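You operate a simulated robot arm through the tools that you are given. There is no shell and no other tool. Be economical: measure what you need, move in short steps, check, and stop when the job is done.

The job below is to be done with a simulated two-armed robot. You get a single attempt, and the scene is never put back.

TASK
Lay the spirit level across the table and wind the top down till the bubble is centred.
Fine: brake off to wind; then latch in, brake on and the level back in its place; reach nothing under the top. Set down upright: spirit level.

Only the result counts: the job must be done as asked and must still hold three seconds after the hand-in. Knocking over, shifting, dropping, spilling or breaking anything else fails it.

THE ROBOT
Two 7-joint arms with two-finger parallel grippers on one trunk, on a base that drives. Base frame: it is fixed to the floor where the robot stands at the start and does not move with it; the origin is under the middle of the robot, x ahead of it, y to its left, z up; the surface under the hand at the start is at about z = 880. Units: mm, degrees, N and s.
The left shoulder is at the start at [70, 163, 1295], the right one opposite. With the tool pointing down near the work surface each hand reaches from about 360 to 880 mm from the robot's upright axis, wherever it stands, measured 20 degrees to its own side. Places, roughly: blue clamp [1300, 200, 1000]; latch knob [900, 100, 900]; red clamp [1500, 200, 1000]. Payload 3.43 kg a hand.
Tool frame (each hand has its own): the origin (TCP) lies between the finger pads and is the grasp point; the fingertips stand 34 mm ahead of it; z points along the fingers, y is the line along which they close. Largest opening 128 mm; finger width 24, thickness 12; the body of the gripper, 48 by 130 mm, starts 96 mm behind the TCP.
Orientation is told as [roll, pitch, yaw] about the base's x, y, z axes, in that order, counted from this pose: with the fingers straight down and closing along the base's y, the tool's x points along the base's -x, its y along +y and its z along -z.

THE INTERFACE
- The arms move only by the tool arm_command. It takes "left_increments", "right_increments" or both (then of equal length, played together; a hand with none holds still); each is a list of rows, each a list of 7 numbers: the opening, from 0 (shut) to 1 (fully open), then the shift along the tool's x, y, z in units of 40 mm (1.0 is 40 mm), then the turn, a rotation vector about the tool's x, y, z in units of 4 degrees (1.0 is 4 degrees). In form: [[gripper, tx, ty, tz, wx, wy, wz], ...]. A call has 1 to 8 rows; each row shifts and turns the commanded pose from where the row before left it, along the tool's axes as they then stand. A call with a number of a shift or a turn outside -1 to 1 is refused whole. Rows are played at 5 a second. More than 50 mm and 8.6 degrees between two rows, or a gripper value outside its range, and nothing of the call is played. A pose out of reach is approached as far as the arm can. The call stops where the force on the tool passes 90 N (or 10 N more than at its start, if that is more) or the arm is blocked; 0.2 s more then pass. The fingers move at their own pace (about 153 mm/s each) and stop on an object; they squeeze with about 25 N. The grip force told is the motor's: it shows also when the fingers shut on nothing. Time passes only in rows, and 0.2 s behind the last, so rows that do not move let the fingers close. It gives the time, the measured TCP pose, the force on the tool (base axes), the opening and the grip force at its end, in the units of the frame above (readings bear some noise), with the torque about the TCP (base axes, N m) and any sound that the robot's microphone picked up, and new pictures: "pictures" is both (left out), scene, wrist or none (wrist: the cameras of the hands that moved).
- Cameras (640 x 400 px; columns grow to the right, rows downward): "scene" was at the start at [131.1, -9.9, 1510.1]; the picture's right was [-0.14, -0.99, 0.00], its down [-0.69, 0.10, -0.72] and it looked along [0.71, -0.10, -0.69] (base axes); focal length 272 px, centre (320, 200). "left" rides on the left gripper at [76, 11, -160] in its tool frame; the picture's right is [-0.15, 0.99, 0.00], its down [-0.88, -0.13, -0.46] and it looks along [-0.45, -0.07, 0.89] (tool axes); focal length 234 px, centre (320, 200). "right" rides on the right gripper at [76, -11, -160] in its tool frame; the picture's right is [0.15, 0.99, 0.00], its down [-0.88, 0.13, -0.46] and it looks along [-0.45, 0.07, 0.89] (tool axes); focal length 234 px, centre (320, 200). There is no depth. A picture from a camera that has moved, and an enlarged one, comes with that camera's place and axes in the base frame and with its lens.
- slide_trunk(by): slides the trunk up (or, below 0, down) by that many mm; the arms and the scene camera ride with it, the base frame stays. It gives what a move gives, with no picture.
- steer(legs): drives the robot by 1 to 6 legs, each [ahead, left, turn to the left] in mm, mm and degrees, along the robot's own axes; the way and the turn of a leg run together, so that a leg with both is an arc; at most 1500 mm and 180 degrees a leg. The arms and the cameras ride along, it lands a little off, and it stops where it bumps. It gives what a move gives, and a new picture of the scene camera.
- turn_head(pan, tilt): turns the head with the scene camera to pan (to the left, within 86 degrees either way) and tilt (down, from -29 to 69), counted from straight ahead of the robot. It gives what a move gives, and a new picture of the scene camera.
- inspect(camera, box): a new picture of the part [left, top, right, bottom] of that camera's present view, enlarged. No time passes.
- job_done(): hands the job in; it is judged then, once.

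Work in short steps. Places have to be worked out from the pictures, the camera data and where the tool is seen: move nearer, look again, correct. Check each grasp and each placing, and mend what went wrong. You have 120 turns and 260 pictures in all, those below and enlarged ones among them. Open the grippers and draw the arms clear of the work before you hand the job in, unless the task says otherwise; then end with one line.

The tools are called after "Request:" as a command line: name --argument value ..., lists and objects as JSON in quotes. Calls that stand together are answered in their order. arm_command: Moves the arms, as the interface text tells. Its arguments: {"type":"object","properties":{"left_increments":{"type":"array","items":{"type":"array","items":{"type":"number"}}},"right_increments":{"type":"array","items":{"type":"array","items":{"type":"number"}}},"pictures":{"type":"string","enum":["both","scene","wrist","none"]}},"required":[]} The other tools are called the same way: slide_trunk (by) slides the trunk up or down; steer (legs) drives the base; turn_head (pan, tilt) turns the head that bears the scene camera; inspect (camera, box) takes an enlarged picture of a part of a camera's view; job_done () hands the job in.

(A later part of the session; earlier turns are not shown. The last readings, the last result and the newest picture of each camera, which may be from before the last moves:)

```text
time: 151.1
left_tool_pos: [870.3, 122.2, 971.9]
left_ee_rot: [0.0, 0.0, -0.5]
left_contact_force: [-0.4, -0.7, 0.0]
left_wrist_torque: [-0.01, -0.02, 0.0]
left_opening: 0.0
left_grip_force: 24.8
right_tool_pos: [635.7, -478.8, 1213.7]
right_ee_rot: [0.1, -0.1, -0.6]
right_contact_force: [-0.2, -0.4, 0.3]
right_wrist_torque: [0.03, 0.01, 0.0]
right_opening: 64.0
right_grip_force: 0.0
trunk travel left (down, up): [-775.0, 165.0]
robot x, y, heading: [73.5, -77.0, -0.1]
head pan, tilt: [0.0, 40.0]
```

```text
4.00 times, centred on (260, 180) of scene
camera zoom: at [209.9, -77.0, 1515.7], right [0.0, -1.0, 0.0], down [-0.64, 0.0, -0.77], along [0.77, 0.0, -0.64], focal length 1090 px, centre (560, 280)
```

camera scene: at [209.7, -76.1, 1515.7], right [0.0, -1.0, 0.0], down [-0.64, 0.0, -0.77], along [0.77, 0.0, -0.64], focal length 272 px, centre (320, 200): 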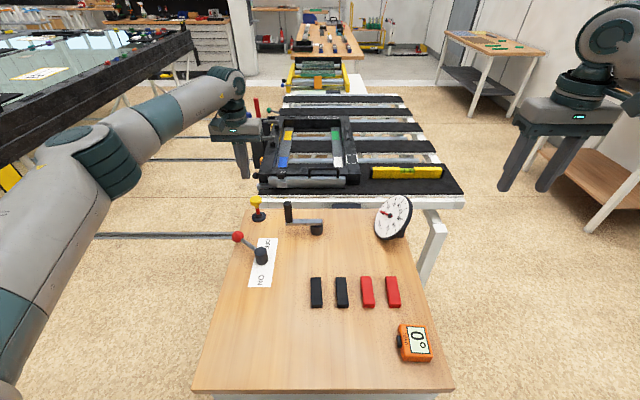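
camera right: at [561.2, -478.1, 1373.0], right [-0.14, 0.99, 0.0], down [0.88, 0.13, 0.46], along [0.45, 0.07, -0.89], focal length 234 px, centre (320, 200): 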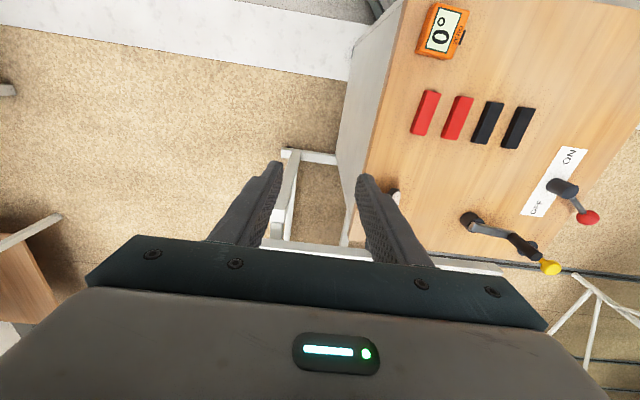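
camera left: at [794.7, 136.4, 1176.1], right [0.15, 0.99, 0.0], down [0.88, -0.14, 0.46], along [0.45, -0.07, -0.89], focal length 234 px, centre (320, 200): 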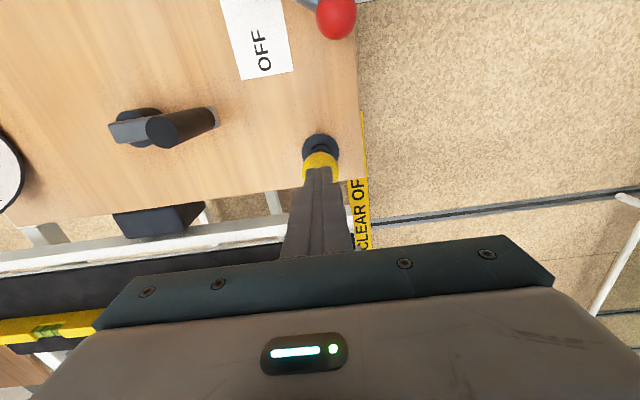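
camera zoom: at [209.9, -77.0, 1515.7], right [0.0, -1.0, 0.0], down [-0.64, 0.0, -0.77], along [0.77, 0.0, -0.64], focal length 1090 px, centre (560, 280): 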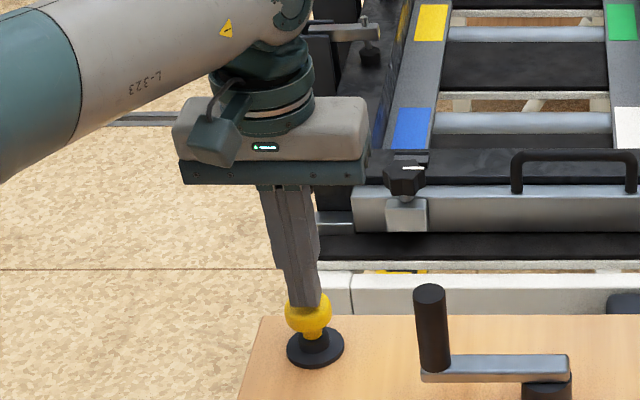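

Red is gone – nearly seated. A little more until it bottoms out.

Request:
arm_command --left_increments '[[0, 0, 0, 0.08, 0, 0, 0], [0, 0, 0, 0.08, 0, 0, 0], [0, 0, 0, 0, 0, 0, 0]]' --pictures "none"

Request:
inspect --camera "scene" --box '[220, 170, 300, 230]'

```text
time: 151.9
left_tool_pos: [871.5, 121.2, 966.1]
left_ee_rot: [0.1, 0.0, -0.5]
left_contact_force: [0.2, 0.7, 2.9]
left_wrist_torque: [0.03, -0.06, 0.02]
left_opening: 0.1
left_grip_force: 25.1
right_tool_pos: [636.5, -479.1, 1214.1]
right_ee_rot: [0.1, 0.0, -0.6]
right_contact_force: [-0.8, -0.1, 0.4]
right_wrist_torque: [0.0, -0.05, -0.01]
right_opening: 64.0
right_grip_force: 0.0
trunk travel left (down, up): [-775.0, 165.0]
robot x, y, heading: [76.6, -75.4, -0.2]
head pan, tilt: [0.0, 40.0]
```

```text
6.67 times, centred on (260, 200) of scene
camera zoom: at [209.6, -77.0, 1515.8], right [0.0, -1.0, 0.0], down [-0.64, 0.0, -0.77], along [0.77, 0.0, -0.64], focal length 1816 px, centre (720, 200)
```

zoom: 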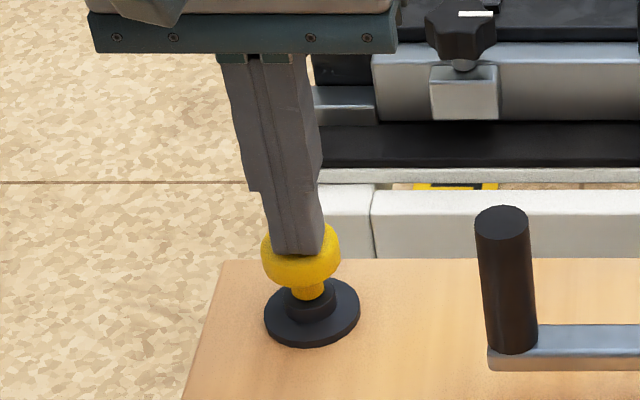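

Yellow neck is at the collar; press further to confirm the stop.

Request:
arm_command --left_increments '[[0, 0, 0, 0.08, 0, 0, 0], [0, 0, 0, 0.08, 0, 0, 0], [0, 0, 0, 0, 0, 0, 0]]' --pictures "none"

Request:
inspect --camera "scene" --box '[220, 170, 300, 230]'

```text
time: 152.7
left_tool_pos: [870.7, 122.4, 966.3]
left_ee_rot: [0.1, -0.5, -0.6]
left_contact_force: [9.7, 3.1, 34.6]
left_wrist_torque: [0.2, -0.56, -0.22]
left_opening: 0.1
left_grip_force: 25.1
right_tool_pos: [634.7, -479.2, 1215.9]
right_ee_rot: [0.0, -0.2, -0.5]
right_contact_force: [-0.5, -0.7, -0.1]
right_wrist_torque: [-0.02, 0.03, -0.02]
right_opening: 64.1
right_grip_force: 0.1
trunk travel left (down, up): [-775.0, 165.0]
robot x, y, heading: [76.5, -79.9, -0.3]
head pan, tilt: [0.0, 40.0]
```

```text
6.67 times, centred on (260, 200) of scene
camera zoom: at [205.9, -77.8, 1516.5], right [0.0, -1.0, 0.0], down [-0.64, 0.0, -0.77], along [0.77, 0.0, -0.64], focal length 1816 px, centre (720, 200)
```

zoom: 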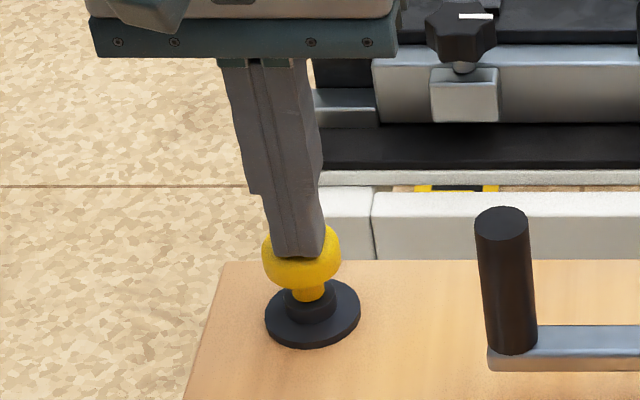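

Latch bottomed out at 35 N. Rise, check it stays in, and move the closed fingers to the far side of the brake ball.

Request:
arm_command --left_increments '[[0, 0, 0, -1, 0, 0, 0], [0, 0, 0, -1, 0, 0, 0], [0, 0.8, 0.3, 0, 0, 0, 0.1], [0, 0.8, 0.3, 0, 0, 0, 0], [0, 0.55, 0.3, 0, 0, 0, 0], [0, 0, 0, 0, 0, 0, 0]]' --pictures "both"

Request:
inspect --camera "scene" --box '[220, 170, 320, 290]'

```text
time: 154.1
left_tool_pos: [785.5, 159.0, 1037.8]
left_ee_rot: [-0.1, 0.1, -0.9]
left_contact_force: [-0.6, 0.1, 0.3]
left_wrist_torque: [0.0, 0.03, -0.05]
left_opening: 0.2
left_grip_force: 25.9
right_tool_pos: [637.6, -477.9, 1214.2]
right_ee_rot: [0.1, -0.1, -0.6]
right_contact_force: [-0.1, 0.1, 0.0]
right_wrist_torque: [-0.01, 0.02, 0.0]
right_opening: 64.1
right_grip_force: 0.0
trunk travel left (down, up): [-775.0, 165.0]
robot x, y, heading: [74.1, -76.5, -0.2]
head pan, tilt: [0.0, 40.0]
camera scene: at [210.8, -77.1, 1515.6], right [0.0, -1.0, 0.0], down [-0.64, 0.0, -0.77], along [0.77, 0.0, -0.64], focal length 272 px, centre (320, 200)
camera left: at [709.8, 171.0, 1197.5], right [0.16, 0.99, 0.0], down [0.88, -0.14, 0.45], along [0.45, -0.07, -0.89], focal length 234 px, centre (320, 200)
```

scene: 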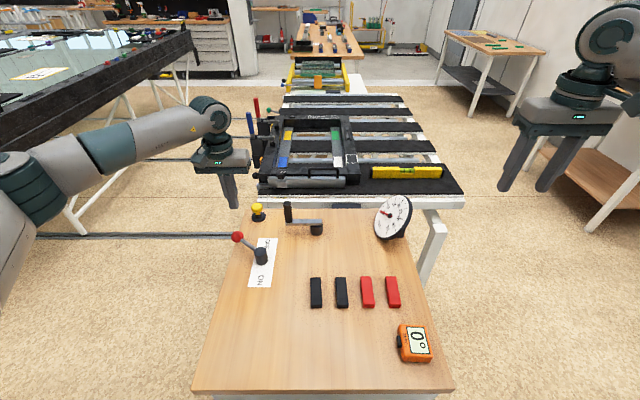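
left: 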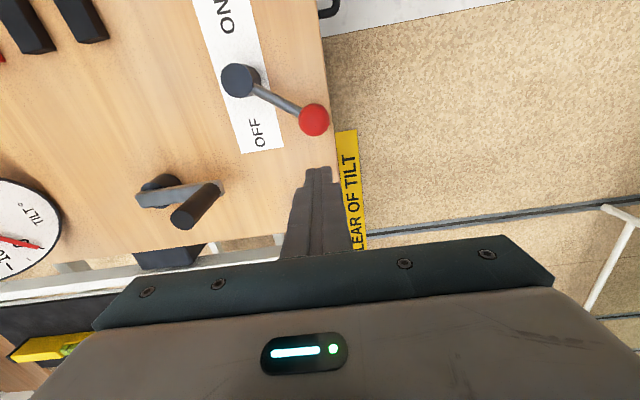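

```text
3.33 times, centred on (270, 230) of scene
camera zoom: at [210.8, -77.1, 1515.6], right [0.0, -1.0, 0.0], down [-0.64, 0.0, -0.77], along [0.77, 0.0, -0.64], focal length 908 px, centre (487, 100)
```

zoom: 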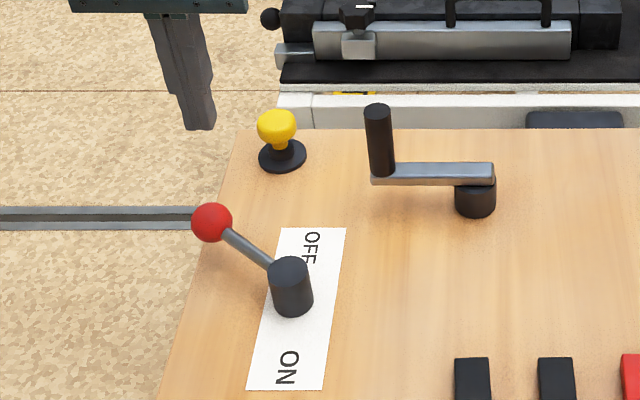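

Latch stays in. Ball ≈[749,158]; lower the fingers just beyond it and push toward ON.

Request:
arm_command --left_increments '[[0, -0.1, 0, 0.95, 0, 0, 0], [0, 0, 0, 0.95, 0, 0, 0], [0, 0, 0, 0.9, 0, 0, 0], [0, 0, 0, 0, 0, 0, 0]]' --pictures "none"

Request:
arm_command --left_increments '[[0, 0.5, 0.2, 0, 0, 0, 0], [0, 0.5, 0.15, 0, 0, 0, 0], [0, 0.5, 0, 0, 0, 0, 0], [0, 0.4, 0, 0, 0, 0, 0], [0, 0, 0, 0, 0, 0, 0]]' --pictures "none"

Request:
inspect --camera "scene" --box '[220, 170, 320, 290]'

```text
time: 155.1
left_tool_pos: [790.4, 159.2, 928.8]
left_ee_rot: [0.0, 0.0, -0.9]
left_contact_force: [-0.6, -0.3, -0.2]
left_wrist_torque: [-0.01, 0.04, 0.03]
left_opening: 0.2
left_grip_force: 24.8
right_tool_pos: [635.5, -478.4, 1214.6]
right_ee_rot: [0.1, -0.1, -0.6]
right_contact_force: [0.0, -0.2, -0.6]
right_wrist_torque: [0.01, -0.02, -0.02]
right_opening: 63.9
right_grip_force: 0.0
trunk travel left (down, up): [-775.0, 165.0]
robot x, y, heading: [75.3, -79.0, -0.0]
head pan, tilt: [0.0, 40.0]
```

```text
time: 156.3
left_tool_pos: [713.3, 174.1, 926.3]
left_ee_rot: [-0.2, 0.1, -1.1]
left_contact_force: [0.6, -0.1, 0.0]
left_wrist_torque: [0.04, 0.06, -0.01]
left_opening: 0.3
left_grip_force: 25.3
right_tool_pos: [636.9, -479.0, 1213.5]
right_ee_rot: [0.1, 0.0, -0.7]
right_contact_force: [-0.7, 0.6, 0.4]
right_wrist_torque: [0.01, -0.02, 0.02]
right_opening: 64.1
right_grip_force: 0.0
trunk travel left (down, up): [-775.0, 165.0]
robot x, y, heading: [73.8, -80.1, -0.3]
head pan, tilt: [0.0, 40.0]
```

```text
3.33 times, centred on (270, 230) of scene
camera zoom: at [210.0, -77.4, 1515.7], right [0.0, -1.0, 0.0], down [-0.64, 0.0, -0.77], along [0.77, 0.0, -0.64], focal length 908 px, centre (487, 100)
```

zoom: 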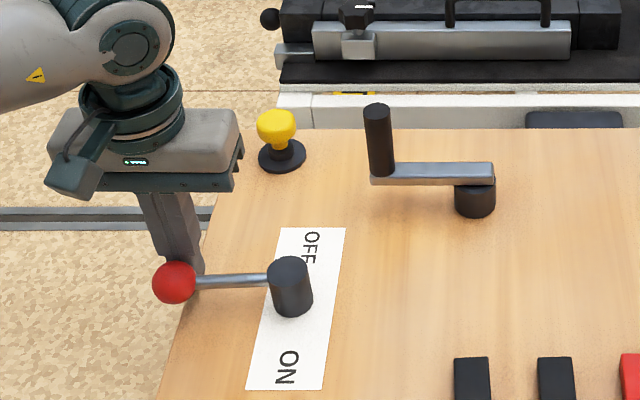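

Continue to the ON stop.

Request:
arm_command --left_increments '[[0, 0.4, -0.1, 0, 0, 0, 0], [0, 0.4, -0.15, 0, 0, 0, 0], [0, 0.2, -0.1, 0, 0, 0, 0], [0, 0, 0, 0, 0, 0, 0]]' --pictures "none"

Request:
inspect --camera "scene" --box '[220, 170, 320, 290]'

```text
time: 157.3
left_tool_pos: [674.8, 163.0, 926.1]
left_ee_rot: [0.0, 0.1, -0.8]
left_contact_force: [9.9, 3.3, 0.1]
left_wrist_torque: [-0.09, -0.03, -0.02]
left_opening: 0.0
left_grip_force: 24.6
right_tool_pos: [637.5, -479.1, 1214.3]
right_ee_rot: [-0.1, -0.1, -0.6]
right_contact_force: [0.9, 0.2, 0.1]
right_wrist_torque: [-0.02, 0.0, 0.03]
right_opening: 64.0
right_grip_force: 0.1
trunk travel left (down, up): [-775.0, 165.0]
robot x, y, heading: [70.8, -77.5, -0.2]
head pan, tilt: [0.0, 40.0]
```

```text
3.33 times, centred on (270, 230) of scene
camera zoom: at [211.3, -76.4, 1515.6], right [0.0, -1.0, 0.0], down [-0.64, 0.0, -0.77], along [0.77, 0.0, -0.64], focal length 908 px, centre (487, 100)
```

zoom: 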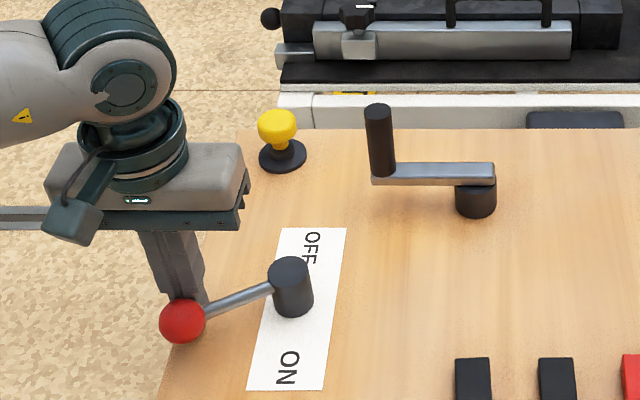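

Reaching the stop (10 N). One more small push for certainty, then withdraw.

Request:
arm_command --left_increments '[[0, 0.15, -0.05, 0, 0, 0, 0], [0, 0, 0, 0, 0, 0, 0]]' --pictures "none"

Request:
arm_command --left_increments '[[0, -0.5, 0.1, 0, 0, 0, 0], [0, -0.4, 0.2, 0, 0, 0, 0], [0, 0, 0.6, -0.8, 0, 0, 0], [0, 0, 0.6, -0.8, 0, 0, 0], [0, 0, 0.6, -0.8, 0, 0, 0], [0, 0, 0, -1, 0, 0, 0], [0, 0, 0, -1, 0, 0, 0], [0, 0, 0, -1, 0, 0, 0]]' --pictures "scene"

Request:
inspect --camera "scene" --box '[220, 170, 320, 290]'

Request:
inspect --camera "scene" --box '[394, 162, 426, 182]'

```text
time: 157.9
left_tool_pos: [675.2, 161.6, 925.9]
left_ee_rot: [0.1, -0.3, -0.8]
left_contact_force: [39.6, 11.7, 5.3]
left_wrist_torque: [-0.3, 0.02, -0.04]
left_opening: 0.2
left_grip_force: 25.1
right_tool_pos: [641.9, -477.7, 1211.3]
right_ee_rot: [0.1, 0.2, -0.5]
right_contact_force: [-0.2, -0.6, 0.2]
right_wrist_torque: [0.0, 0.03, 0.0]
right_opening: 64.1
right_grip_force: 0.0
trunk travel left (down, up): [-775.0, 165.0]
robot x, y, heading: [75.7, -80.6, -0.2]
head pan, tilt: [0.0, 40.0]
```

```text
time: 159.7
left_tool_pos: [704.4, 244.1, 1143.3]
left_ee_rot: [0.0, 0.1, -0.9]
left_contact_force: [0.1, 0.4, -0.1]
left_wrist_torque: [0.0, 0.03, 0.0]
left_opening: 0.0
left_grip_force: 25.2
right_tool_pos: [636.6, -478.5, 1213.2]
right_ee_rot: [0.1, -0.1, -0.6]
right_contact_force: [-0.5, 0.8, 0.0]
right_wrist_torque: [-0.01, 0.01, 0.01]
right_opening: 64.3
right_grip_force: 0.2
trunk travel left (down, up): [-775.0, 165.0]
robot x, y, heading: [74.5, -79.0, -0.2]
head pan, tilt: [0.0, 40.0]
camera scene: at [209.5, -77.3, 1515.7], right [0.0, -1.0, 0.0], down [-0.64, 0.0, -0.77], along [0.77, 0.0, -0.64], focal length 272 px, centre (320, 200)
```

scene: 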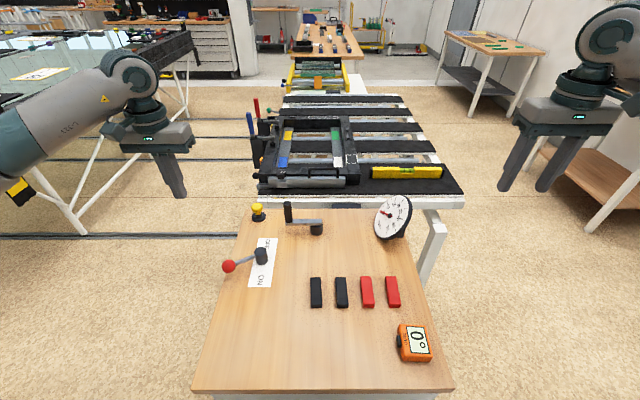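

```text
3.33 times, centred on (270, 230) of scene
camera zoom: at [209.5, -77.3, 1515.7], right [0.0, -1.0, 0.0], down [-0.64, 0.0, -0.77], along [0.77, 0.0, -0.64], focal length 908 px, centre (487, 100)
```

zoom: 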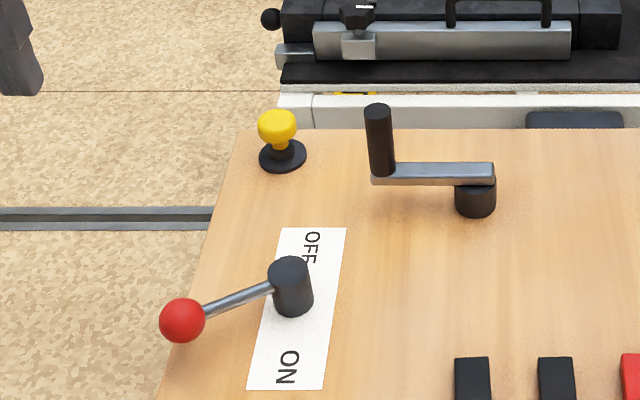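

```text
16.00 times, centred on (410, 172) of scene
camera zoom: at [209.5, -77.3, 1515.7], right [0.0, -1.0, 0.0], down [-0.64, 0.0, -0.77], along [0.77, 0.0, -0.64], focal length 4358 px, centre (-1120, 648)
```

zoom: 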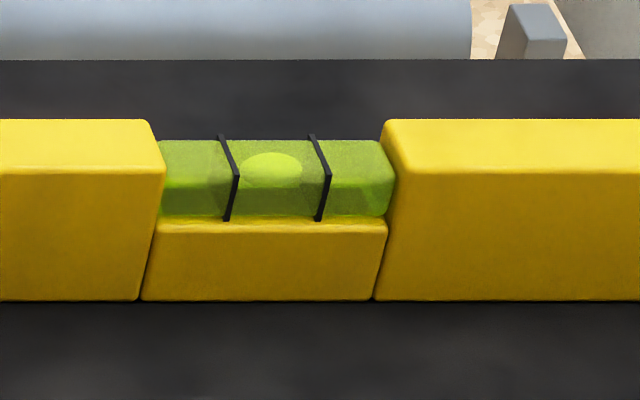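

Brake ON, latch in, bubble still centred. Now drive around to the right side of the table to fetch the level.

Request:
steer --legs '[[0, -1340, 0], [1268, 0, 0], [0, 0, 88.9], [320, 0, 0]]'

Request:
turn_head --pan 10 --tilt 40

```text
time: 178.0
left_tool_pos: [1054.5, -465.0, 1145.1]
left_ee_rot: [-0.1, 0.0, 89.2]
left_contact_force: [-0.3, 0.4, 0.0]
left_wrist_torque: [0.01, 0.03, -0.03]
left_opening: 0.1
left_grip_force: 25.6
right_tool_pos: [1776.4, -532.8, 1215.3]
right_ee_rot: [0.1, -0.1, 89.5]
right_contact_force: [0.0, -1.0, 0.2]
right_wrist_torque: [0.02, 0.0, 0.01]
right_opening: 64.1
right_grip_force: 0.0
trunk travel left (down, up): [-775.0, 165.0]
robot x, y, heading: [1374.5, -1092.9, 89.9]
head pan, tilt: [0.0, 40.0]
camera scene: at [1376.0, -957.9, 1515.9], right [1.0, 0.0, 0.0], down [0.0, -0.64, -0.77], along [0.0, 0.77, -0.64], focal length 272 px, centre (320, 200)
```

scene: 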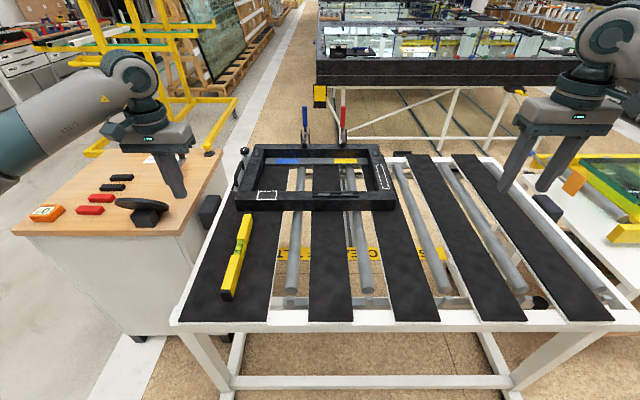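

```text
time: 178.7
left_tool_pos: [1054.1, -464.7, 1143.3]
left_ee_rot: [0.0, 0.0, 89.2]
left_contact_force: [0.2, -0.3, -0.2]
left_wrist_torque: [-0.01, 0.02, 0.01]
left_opening: 0.0
left_grip_force: 25.1
right_tool_pos: [1775.8, -531.5, 1214.2]
right_ee_rot: [0.1, -0.2, 89.4]
right_contact_force: [0.7, 0.7, -1.1]
right_wrist_torque: [-0.03, -0.01, 0.0]
right_opening: 64.0
right_grip_force: 0.1
trunk travel left (down, up): [-775.0, 165.0]
robot x, y, heading: [1375.3, -1093.3, 89.8]
head pan, tilt: [10.0, 40.0]
camera scene: at [1361.2, -957.0, 1515.6], right [0.99, 0.17, 0.0], down [0.11, -0.63, -0.77], along [-0.13, 0.75, -0.64], focal length 272 px, centre (320, 200)
```

scene: 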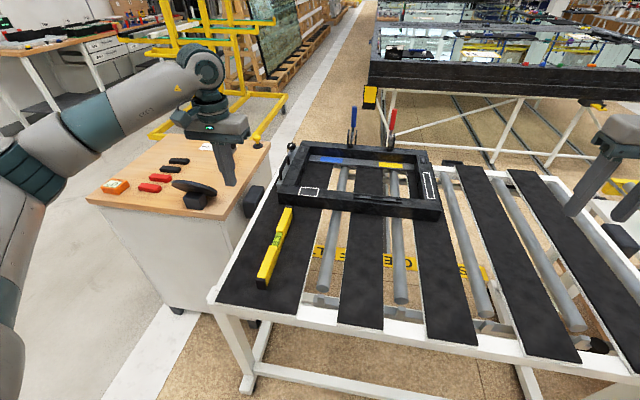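

Move the left hand above the level's grip spot [1139,−479], opening the fingers.

Request:
arm_command --left_increments '[[0.5, 0.1, -0.7, 0, 0, 0, -0.12], [0.5, 0.1, -0.7, 0, 0, 0, 0], [0.5, 0.1, -0.7, 0, 0, 0, 0], [0.5, 0, 0, 1, 0, 0, 0], [0.5, 0, 0, 1, 0, 0, 0], [0.5, 0, 0, 0, 0, 0, 0]]' --pictures "both"

```text
time: 180.1
left_tool_pos: [1136.7, -478.0, 1064.1]
left_ee_rot: [0.0, -0.1, 89.6]
left_contact_force: [0.1, 1.2, 0.5]
left_wrist_torque: [0.0, 0.01, -0.04]
left_opening: 64.0
left_grip_force: 0.0
right_tool_pos: [1777.1, -533.1, 1214.5]
right_ee_rot: [0.1, -0.2, 89.5]
right_contact_force: [0.6, -0.4, 0.2]
right_wrist_torque: [0.02, 0.01, -0.01]
right_opening: 64.0
right_grip_force: 0.0
trunk travel left (down, up): [-775.0, 165.0]
robot x, y, heading: [1377.1, -1095.0, 89.9]
head pan, tilt: [10.0, 40.0]
camera scene: at [1362.0, -958.4, 1515.8], right [0.99, 0.17, 0.0], down [0.11, -0.63, -0.77], along [-0.13, 0.75, -0.64], focal length 272 px, centre (320, 200)
camera left: at [1124.4, -553.5, 1223.0], right [-0.99, 0.15, 0.0], down [0.14, 0.88, 0.46], along [0.07, 0.45, -0.89], focal length 234 px, centre (320, 200)
```

scene: 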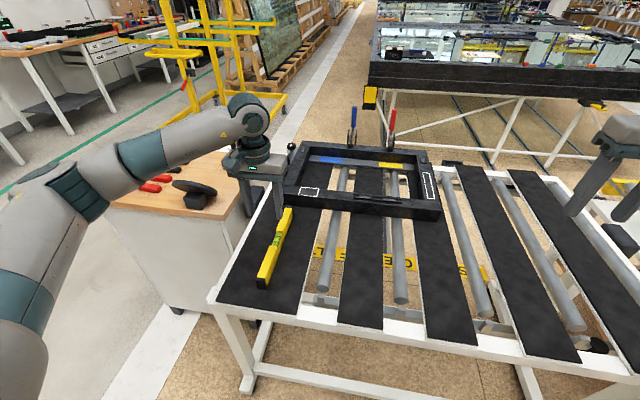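
left: 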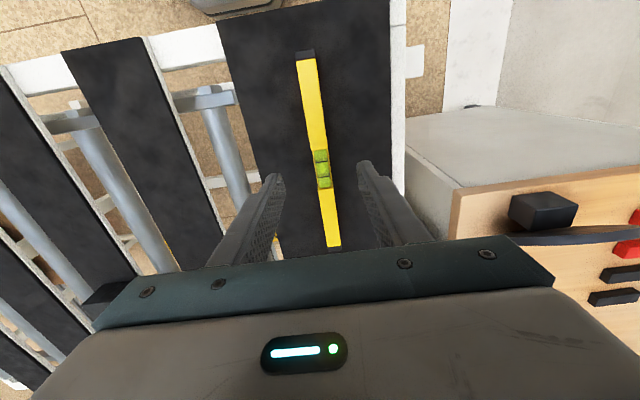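

The level (now flat) has its top at ≈879, centre y≈−434. Lower over it in stages.

Request:
arm_command --left_increments '[[0.5, 0.1, -0.03, 1, 0, 0, 0], [0.5, 0, 0, 1, 0, 0, 0], [0.5, 0, 0, 1, 0, 0, 0], [0.5, 0, 0, 1, 0, 0, 0], [0.5, 0, 0, 0, 0, 0, 0]]' --pictures "wrist"

Request:
inspect --camera "scene" --box '[230, 180, 320, 300]'

```text
time: 181.3
left_tool_pos: [1138.0, -481.3, 905.1]
left_ee_rot: [0.0, 0.0, 89.7]
left_contact_force: [0.0, -0.3, 0.0]
left_wrist_torque: [0.02, 0.02, 0.01]
left_opening: 63.9
left_grip_force: 0.0
right_tool_pos: [1778.8, -532.5, 1214.7]
right_ee_rot: [0.1, -0.1, 89.4]
right_contact_force: [0.4, 0.0, -0.4]
right_wrist_torque: [0.0, 0.05, -0.01]
right_opening: 63.9
right_grip_force: 0.0
trunk travel left (down, up): [-775.0, 165.0]
robot x, y, heading: [1374.0, -1094.8, 89.9]
head pan, tilt: [10.0, 40.0]
camera left: at [1126.6, -556.7, 1063.1], right [-0.99, 0.15, 0.0], down [0.14, 0.88, 0.46], along [0.07, 0.45, -0.89], focal length 234 px, centre (320, 200)
```

left: 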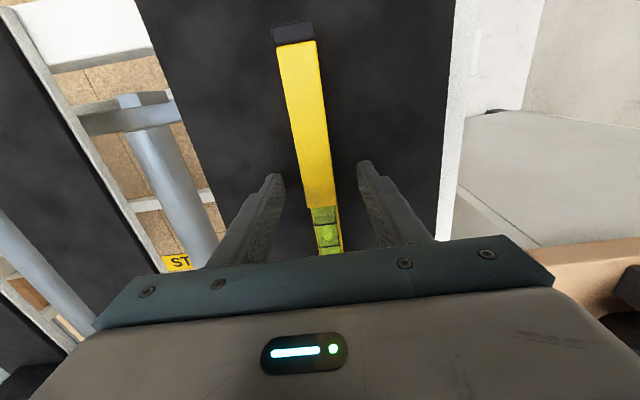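

```text
3.33 times, centred on (275, 240) of scene
camera zoom: at [1361.5, -958.3, 1515.8], right [0.99, 0.17, 0.0], down [0.11, -0.63, -0.77], along [-0.13, 0.75, -0.64], focal length 908 px, centre (470, 67)
```

zoom: 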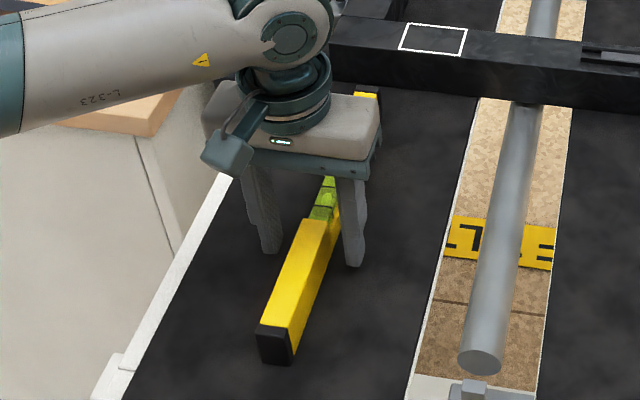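

Still ~20 mm high compared with the original grasp view. Lower gently.

Request:
arm_command --left_increments '[[0.5, 0, 0, 0.25, 0, 0, 0], [0.5, 0, 0, 0.25, 0, 0, 0], [0.5, 0, 0, 0, 0, 0, 0]]' --pictures "wrist"

```text
time: 182.1
left_tool_pos: [1138.9, -479.7, 892.9]
left_ee_rot: [-0.1, -0.9, 89.7]
left_contact_force: [-9.6, 5.4, 65.7]
left_wrist_torque: [-0.55, 1.48, -1.42]
left_opening: 64.6
left_grip_force: 0.7
right_tool_pos: [1778.9, -537.5, 1218.3]
right_ee_rot: [0.2, -0.4, 89.5]
right_contact_force: [0.2, 0.0, 0.7]
right_wrist_torque: [0.02, 0.01, 0.01]
right_opening: 64.1
right_grip_force: 0.0
trunk travel left (down, up): [-775.0, 165.0]
robot x, y, heading: [1376.5, -1095.3, 89.9]
head pan, tilt: [10.0, 40.0]
camera left: at [1126.4, -559.7, 1051.9], right [-0.99, 0.15, 0.0], down [0.13, 0.87, 0.47], along [0.07, 0.47, -0.88], focal length 234 px, centre (320, 200)
```

left: 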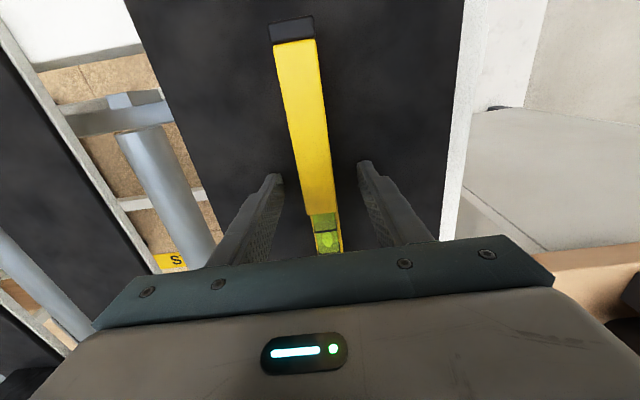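

Tips touched the slat (z≈859). Back off and close on the level.

Request:
arm_command --left_increments '[[0.5, 0, 0, -0.36, 0, 0, 0], [0.5, 0, 0, 0, 0, 0, 0], [0.5, 0, 0, 0, 0, 0, 0]]' --pictures "none"

Request:
inspect --camera "left" --box '[240, 0, 400, 260]'

```text
time: 182.9
left_tool_pos: [1137.0, -482.0, 895.1]
left_ee_rot: [0.0, 0.1, 89.6]
left_contact_force: [-0.1, -1.0, 0.0]
left_wrist_torque: [0.01, -0.03, -0.03]
left_opening: 63.8
left_grip_force: 0.1
right_tool_pos: [1776.7, -531.2, 1214.5]
right_ee_rot: [0.2, -0.2, 89.5]
right_contact_force: [-0.4, -0.2, 0.2]
right_wrist_torque: [-0.02, 0.02, 0.0]
right_opening: 63.8
right_grip_force: 0.1
trunk travel left (down, up): [-775.0, 165.0]
robot x, y, heading: [1373.8, -1087.9, 90.1]
head pan, tilt: [10.0, 40.0]
```

```text
1.54 times, centred on (320, 130) of left
camera zoom: at [1125.2, -557.7, 1055.3], right [-0.99, 0.15, 0.0], down [0.14, 0.88, 0.45], along [0.07, 0.45, -0.89], focal length 360 px, centre (320, 308)
```

zoom: 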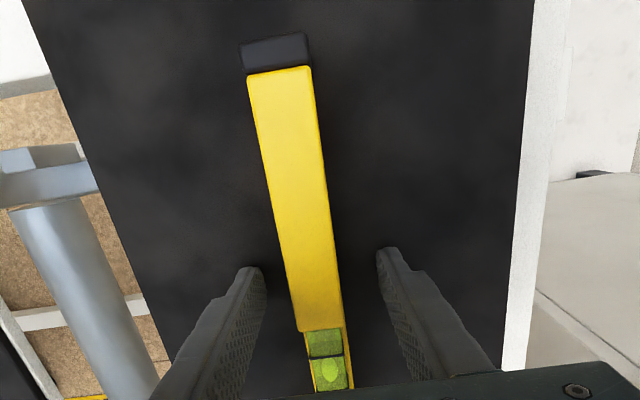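

Free again at 895. Close and lift.

Request:
arm_command --left_increments '[[0, 0, 0, -0.05, 0, 0, 0], [0, 0, 0, 0, 0, 0, 0], [0, 0, 0, 0, 0, 0, 0], [0, 0, 0, -0.5, 0, 0, 0], [0, 0, 0, -1, 0, 0, 0], [0, 0, 0, -1, 0, 0, 0], [0, 0, 0, -1, 0, 0, 0], [0, 0, 0, 0, 0, 0, 0]]' --pictures "both"

```text
time: 184.7
left_tool_pos: [1139.5, -479.7, 1040.3]
left_ee_rot: [-0.1, 0.2, 89.7]
left_contact_force: [-0.3, -0.1, -2.3]
left_wrist_torque: [-0.09, 0.0, -0.02]
left_opening: 23.6
left_grip_force: 25.7
right_tool_pos: [1775.7, -532.0, 1213.9]
right_ee_rot: [0.2, -0.2, 89.4]
right_contact_force: [-0.3, 0.2, -0.8]
right_wrist_torque: [-0.01, -0.01, -0.05]
right_opening: 63.9
right_grip_force: 0.0
trunk travel left (down, up): [-775.0, 165.0]
robot x, y, heading: [1378.2, -1094.8, 89.8]
head pan, tilt: [10.0, 40.0]
camera scene: at [1360.8, -957.3, 1515.6], right [0.99, 0.17, 0.0], down [0.11, -0.63, -0.77], along [-0.13, 0.75, -0.64], focal length 272 px, centre (320, 200)
camera left: at [1126.4, -556.1, 1199.6], right [-0.99, 0.15, 0.0], down [0.14, 0.88, 0.45], along [0.07, 0.45, -0.89], focal length 234 px, centre (320, 200)
```

scene: 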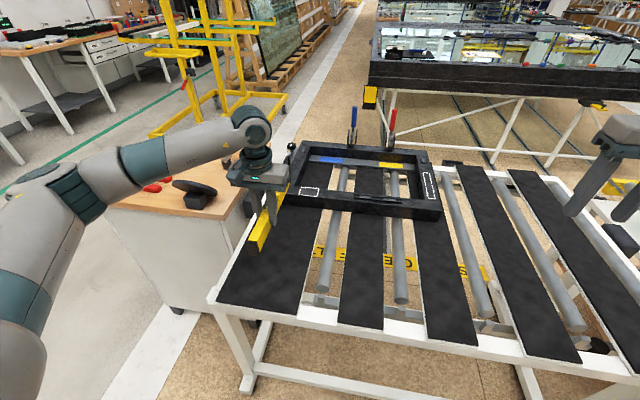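
left: 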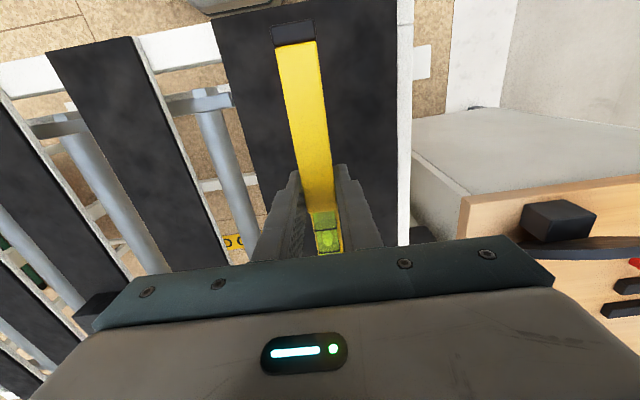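

Held firmly. Raise, then drive back to the front of the cabinet.

Request:
arm_command --left_increments '[[0, 0, 0, -1, 0, 0, 0], [0, 0, 0, -1, 0, 0, 0], [0, 0, 0, -1, 0, 0, 0]]' --pictures "none"

Request:
steer --legs '[[-330, 0, 0], [0, 0, -89.9], [-1345, 0, 0], [0, 1495, 0]]'

```text
time: 185.5
left_tool_pos: [1138.4, -483.2, 1161.3]
left_ee_rot: [0.0, -0.1, 89.7]
left_contact_force: [-0.1, -0.1, -2.5]
left_wrist_torque: [-0.09, 0.01, -0.02]
left_opening: 23.5
left_grip_force: 24.7
right_tool_pos: [1777.8, -532.1, 1215.0]
right_ee_rot: [0.2, -0.2, 89.5]
right_contact_force: [0.3, 0.8, 0.0]
right_wrist_torque: [-0.01, 0.04, 0.01]
right_opening: 64.1
right_grip_force: 0.1
trunk travel left (down, up): [-775.0, 165.0]
robot x, y, heading: [1375.1, -1093.7, 89.8]
head pan, tilt: [10.0, 40.0]
```

```text
time: 203.8
left_tool_pos: [718.7, 184.7, 1162.0]
left_ee_rot: [-0.1, 0.1, -4.0]
left_contact_force: [-0.1, 0.5, -2.0]
left_wrist_torque: [-0.03, 0.11, 0.0]
left_opening: 23.7
left_grip_force: 24.6
right_tool_pos: [627.7, -449.1, 1214.8]
right_ee_rot: [0.1, -0.1, -4.2]
right_contact_force: [-0.2, 0.6, -0.2]
right_wrist_torque: [-0.02, 0.01, -0.01]
right_opening: 64.2
right_grip_force: 0.0
trunk travel left (down, up): [-775.0, 165.0]
robot x, y, heading: [93.0, -14.8, -3.7]
head pan, tilt: [10.0, 40.0]
stopped in leg 4: the robot was blocked; the commanded pose is now the measured one
camera scene: at [227.5, -5.7, 1515.7], right [0.11, -0.99, 0.0], down [-0.64, -0.07, -0.77], along [0.76, 0.08, -0.64], focal length 272 px, centre (320, 200)
```

scene: 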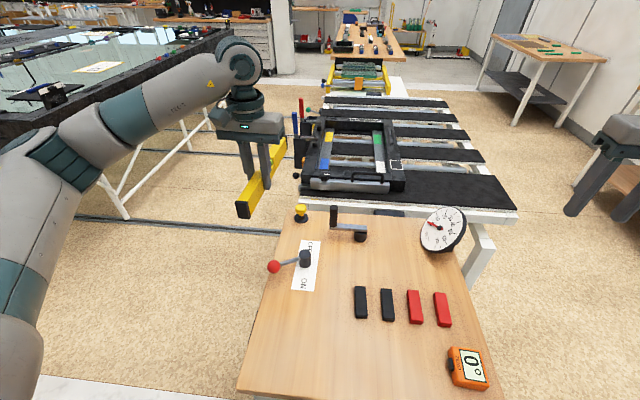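

The base bumped the cabinet front (heading was off by −3.7°). I'll back off, straighten, and check the cabinet hasn't shifted.

Request:
steer --legs '[[-62, 0, 0], [0, 0, 3.8], [0, 85, 0]]'

Request:
turn_head --pan 0 --tilt 50

```text
time: 205.9
left_tool_pos: [643.8, 312.0, 1159.7]
left_ee_rot: [0.1, 0.1, -0.3]
left_contact_force: [0.9, -0.6, -2.3]
left_wrist_torque: [0.02, 0.13, 0.0]
left_opening: 23.5
left_grip_force: 25.3
right_tool_pos: [594.1, -326.1, 1212.6]
right_ee_rot: [0.3, -0.1, -0.6]
right_contact_force: [-0.4, -0.6, -0.8]
right_wrist_torque: [0.01, 0.02, 0.02]
right_opening: 63.8
right_grip_force: 0.1
trunk travel left (down, up): [-775.0, 165.0]
robot x, y, heading: [28.7, 76.2, -0.1]
head pan, tilt: [10.0, 40.0]
camera scene: at [166.0, 89.8, 1515.6], right [0.17, -0.99, 0.0], down [-0.63, -0.11, -0.77], along [0.75, 0.13, -0.64], focal length 272 px, centre (320, 200)
```

scene: 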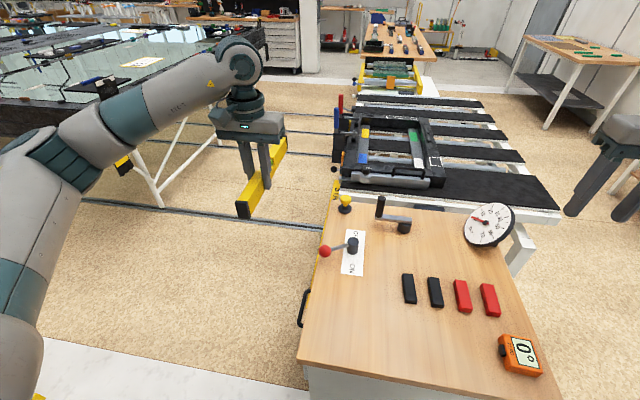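

```text
time: 206.7
left_tool_pos: [642.8, 315.9, 1160.5]
left_ee_rot: [-0.1, -0.1, -0.4]
left_contact_force: [0.3, -0.5, -1.5]
left_wrist_torque: [-0.01, 0.11, 0.04]
left_opening: 23.5
left_grip_force: 25.0
right_tool_pos: [593.0, -322.7, 1215.1]
right_ee_rot: [0.0, 0.0, -0.6]
right_contact_force: [-0.3, -0.3, -0.5]
right_wrist_torque: [-0.05, 0.02, -0.01]
right_opening: 63.9
right_grip_force: 0.1
trunk travel left (down, up): [-775.0, 165.0]
robot x, y, heading: [32.0, 75.4, -0.3]
head pan, tilt: [0.0, 50.0]
camera scene: at [158.2, 79.8, 1501.6], right [0.0, -1.0, 0.0], down [-0.77, 0.0, -0.64], along [0.64, 0.0, -0.77], focal length 272 px, centre (320, 200)
```

scene: 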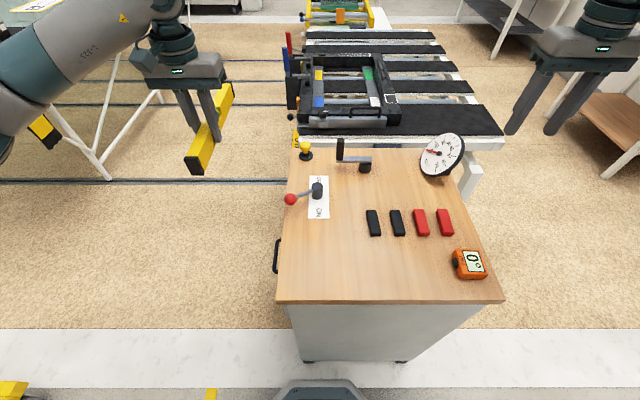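

Compared with the earlier picture the cabinet and its items have not moved. Bring the level over its place and turn the hand back to yaw −88.

Request:
arm_command --left_increments '[[0, 0.52, -0.9, 0, 0, 0, 0], [0, 0.52, -0.9, 0, 0, 0, 0], [0, 0.52, -0.9, 0, 0, 0, 0], [0, 0.52, -0.9, 0, 0, 0, 0], [0, 0.52, -0.9, 0, 0, 0, 0], [0, 0.52, -0.9, 0, 0, 0, 0], [0, 0.52, -0.9, 0, 0, 0, 0], [0, 0.5, -0.9, 0, 0, 0, 0]]' --pictures "none"

Request:
arm_command --left_increments '[[0, 0, 0, 0, 0, 0, 1], [0, 0, 0, 0, 0, 0, 1], [0, 0, 0, 0, 0, 0, 1], [0, 0, 0, 0, 0, 0, 1], [0, 0, 0, 0, 0, 0, 1], [0, 0, 0, 0, 0, 0, 1], [0, 0, 0, 0, 0, 0, 1], [0, 0, 0, 0, 0, 0, 1]]' --pictures "none"

Request:
arm_command --left_increments '[[0, 0, 0, 0, 0, 0, 1], [0, 0, 0, 0, 0, 0, 1], [0, 0, 0, 0, 0, 0, 1], [0, 0, 0, 0, 0, 0, 1], [0, 0, 0, 0, 0, 0, 1], [0, 0, 0, 0, 0, 0, 1], [0, 0, 0, 0, 0, 0, 1], [0, 0, 0, 0, 0, 0, 1]]' --pictures "none"

Request:
arm_command --left_increments '[[0, 0, 0, 0, 0, 0, 1], [0, 0, 0, 0, 0, 0, 1], [0, 0, 0, 0, 0, 0, 1], [0, 0, 0, 0, 0, 0, 1], [0, 0, 0, 0, 0, 0, 1], [0, 0, 0, 0, 0, 0, 1], [0, 0, 0, 0, 0, 0, 0]]' --pictures "both"

```text
time: 208.5
left_tool_pos: [473.9, 24.6, 1161.9]
left_ee_rot: [0.1, 0.1, -0.4]
left_contact_force: [-0.7, -1.0, -1.4]
left_wrist_torque: [0.04, 0.1, 0.01]
left_opening: 23.5
left_grip_force: 25.1
right_tool_pos: [593.1, -326.3, 1213.2]
right_ee_rot: [0.2, -0.1, -0.6]
right_contact_force: [0.9, -1.1, 0.1]
right_wrist_torque: [0.02, 0.03, 0.03]
right_opening: 64.3
right_grip_force: 0.0
trunk travel left (down, up): [-775.0, 165.0]
robot x, y, heading: [34.2, 76.2, -0.3]
head pan, tilt: [0.0, 50.0]
```

```text
time: 210.3
left_tool_pos: [476.0, 27.7, 1161.8]
left_ee_rot: [-0.1, 0.0, -32.5]
left_contact_force: [-0.3, -0.6, -2.2]
left_wrist_torque: [0.08, 0.09, 0.02]
left_opening: 23.8
left_grip_force: 25.4
right_tool_pos: [593.6, -324.2, 1214.3]
right_ee_rot: [0.1, -0.1, -0.6]
right_contact_force: [-0.3, -0.9, -0.9]
right_wrist_torque: [0.01, 0.02, 0.01]
right_opening: 64.1
right_grip_force: 0.1
trunk travel left (down, up): [-775.0, 165.0]
robot x, y, heading: [30.9, 77.4, -0.2]
head pan, tilt: [0.0, 50.0]
```

```text
time: 212.1
left_tool_pos: [476.0, 27.1, 1162.2]
left_ee_rot: [0.1, 0.0, -64.5]
left_contact_force: [-1.7, -0.8, -2.1]
left_wrist_torque: [0.1, 0.01, 0.03]
left_opening: 23.5
left_grip_force: 24.9
right_tool_pos: [593.8, -323.7, 1214.1]
right_ee_rot: [0.1, -0.1, -0.6]
right_contact_force: [0.8, -0.1, 0.0]
right_wrist_torque: [0.01, 0.0, -0.05]
right_opening: 64.1
right_grip_force: 0.1
trunk travel left (down, up): [-775.0, 165.0]
robot x, y, heading: [29.8, 73.7, -0.2]
head pan, tilt: [0.0, 50.0]
```

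```text
time: 213.7
left_tool_pos: [475.0, 26.0, 1160.5]
left_ee_rot: [-0.1, 0.0, -88.5]
left_contact_force: [0.1, -0.2, -1.9]
left_wrist_torque: [0.13, -0.03, 0.01]
left_opening: 23.5
left_grip_force: 25.2
right_tool_pos: [593.5, -324.8, 1214.9]
right_ee_rot: [0.1, -0.1, -0.6]
right_contact_force: [0.5, 0.6, -0.2]
right_wrist_torque: [0.03, -0.03, -0.02]
right_opening: 64.0
right_grip_force: 0.0
trunk travel left (down, up): [-775.0, 165.0]
robot x, y, heading: [29.9, 76.9, 0.0]
head pan, tilt: [0.0, 50.0]
camera scene: at [158.2, 77.5, 1501.5], right [0.0, -1.0, 0.0], down [-0.77, 0.0, -0.64], along [0.64, 0.0, -0.77], focal length 272 px, centre (320, 200)
camera left: at [483.3, 102.9, 1319.5], right [0.99, -0.12, 0.0], down [-0.11, -0.88, 0.46], along [-0.06, -0.45, -0.89], focal length 234 px, centre (320, 200)
```

scene: 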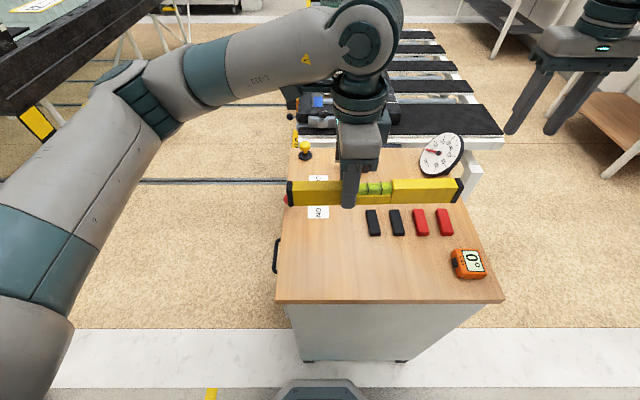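
left: 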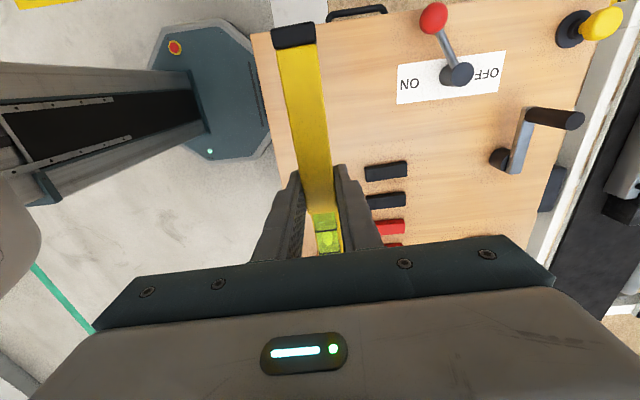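

Over its place at [475.5,26.5]; level sits ≈4 mm further along in the grip, so I target TCP [478,23]. Lower to just above the bench.

Request:
arm_command --left_increments '[[0, -0.09, 0.06, 0.6, 0, 0, 0], [0, 0, 0, 1, 0, 0, 0], [0, 0, 0, 1, 0, 0, 0], [0, 0, 0, 1, 0, 0, 0], [0, 0, 0, 1, 0, 0, 0], [0, 0, 0, 0.9, 0, 0, 0], [0, 0, 0, 0, 0, 0, 0]]' --pictures "none"

Request:
inspect --camera "scene" --box '[280, 230, 440, 290]'

```text
time: 215.3
left_tool_pos: [477.2, 24.2, 938.9]
left_ee_rot: [0.0, 0.0, -88.3]
left_contact_force: [-0.2, -0.4, -2.0]
left_wrist_torque: [0.08, -0.02, -0.01]
left_opening: 23.5
left_grip_force: 25.2
right_tool_pos: [593.0, -324.3, 1214.0]
right_ee_rot: [0.1, -0.1, -0.6]
right_contact_force: [0.4, 0.4, -1.0]
right_wrist_torque: [-0.01, 0.01, 0.01]
right_opening: 63.9
right_grip_force: 0.1
trunk travel left (down, up): [-775.0, 165.0]
robot x, y, heading: [30.0, 78.5, 0.0]
head pan, tilt: [0.0, 50.0]
```

```text
4.00 times, centred on (360, 260) of scene
camera zoom: at [158.0, 77.4, 1501.6], right [0.0, -1.0, 0.0], down [-0.77, 0.0, -0.64], along [0.64, 0.0, -0.77], focal length 1090 px, centre (160, -40)
```

zoom: 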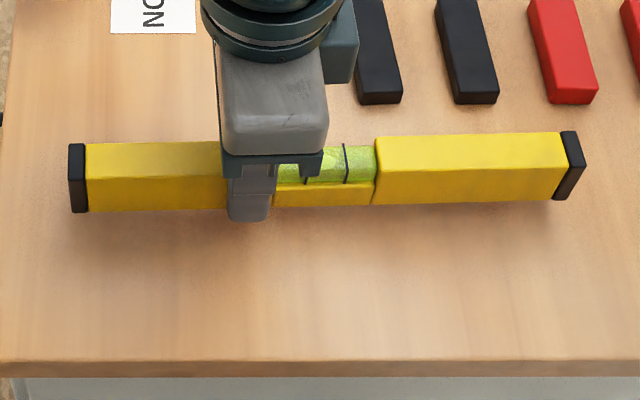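

Level ends compute to within ~1–2 mm of the original place. Lower to contact in small steps.

Request:
arm_command --left_increments '[[0, 0.02, 0, 0.25, 0, 0, 0], [0, 0, 0, 0.12, 0, 0, 0], [0, 0, 0, 0.05, 0, 0, 0], [0, 0, 0, 0, 0, 0, 0]]' --pictures "none"

```text
time: 216.3
left_tool_pos: [477.2, 25.2, 924.3]
left_ee_rot: [0.1, 0.0, -88.5]
left_contact_force: [-0.8, 0.2, -2.7]
left_wrist_torque: [0.1, -0.01, -0.01]
left_opening: 23.5
left_grip_force: 24.5
right_tool_pos: [592.5, -324.4, 1213.0]
right_ee_rot: [0.1, -0.1, -0.6]
right_contact_force: [0.9, 0.1, -0.7]
right_wrist_torque: [0.0, -0.02, -0.02]
right_opening: 64.1
right_grip_force: 0.1
trunk travel left (down, up): [-775.0, 165.0]
robot x, y, heading: [32.4, 76.8, -0.0]
head pan, tilt: [0.0, 50.0]
```

No contact yet; continue in 2 mm steps.

Request:
arm_command --left_increments '[[0, 0, 0, 0.05, 0, 0, 0], [0, 0, 0, 0.05, 0, 0, 0], [0, 0, 0, 0, 0, 0, 0]]' --pictures "none"

Request:
arm_command --left_increments '[[0, 0, 0, 0.05, 0, 0, 0], [0, 0, 0, 0, 0, 0, 0]]' --pictures "none"

```text
time: 217.1
left_tool_pos: [477.7, 24.4, 918.7]
left_ee_rot: [0.0, 0.0, -88.3]
left_contact_force: [-1.3, 0.9, -3.5]
left_wrist_torque: [0.12, -0.01, 0.0]
left_opening: 23.3
left_grip_force: 24.7
right_tool_pos: [593.1, -324.5, 1214.5]
right_ee_rot: [0.1, -0.2, -0.6]
right_contact_force: [0.7, 0.5, 0.2]
right_wrist_torque: [-0.02, 0.03, -0.01]
right_opening: 63.8
right_grip_force: 0.1
trunk travel left (down, up): [-775.0, 165.0]
robot x, y, heading: [32.6, 76.2, 0.0]
head pan, tilt: [0.0, 50.0]
```

```text
time: 217.7
left_tool_pos: [476.6, 24.6, 918.6]
left_ee_rot: [-0.1, -0.1, -88.3]
left_contact_force: [0.4, -0.1, 1.4]
left_wrist_torque: [-0.55, -0.03, 0.1]
left_opening: 23.9
left_grip_force: 24.6
right_tool_pos: [593.6, -324.5, 1214.2]
right_ee_rot: [0.1, -0.1, -0.6]
right_contact_force: [0.8, 0.4, -0.5]
right_wrist_torque: [0.01, 0.0, -0.02]
right_opening: 63.9
right_grip_force: 0.1
trunk travel left (down, up): [-775.0, 165.0]
robot x, y, heading: [30.5, 75.3, -0.2]
head pan, tilt: [0.0, 50.0]
```

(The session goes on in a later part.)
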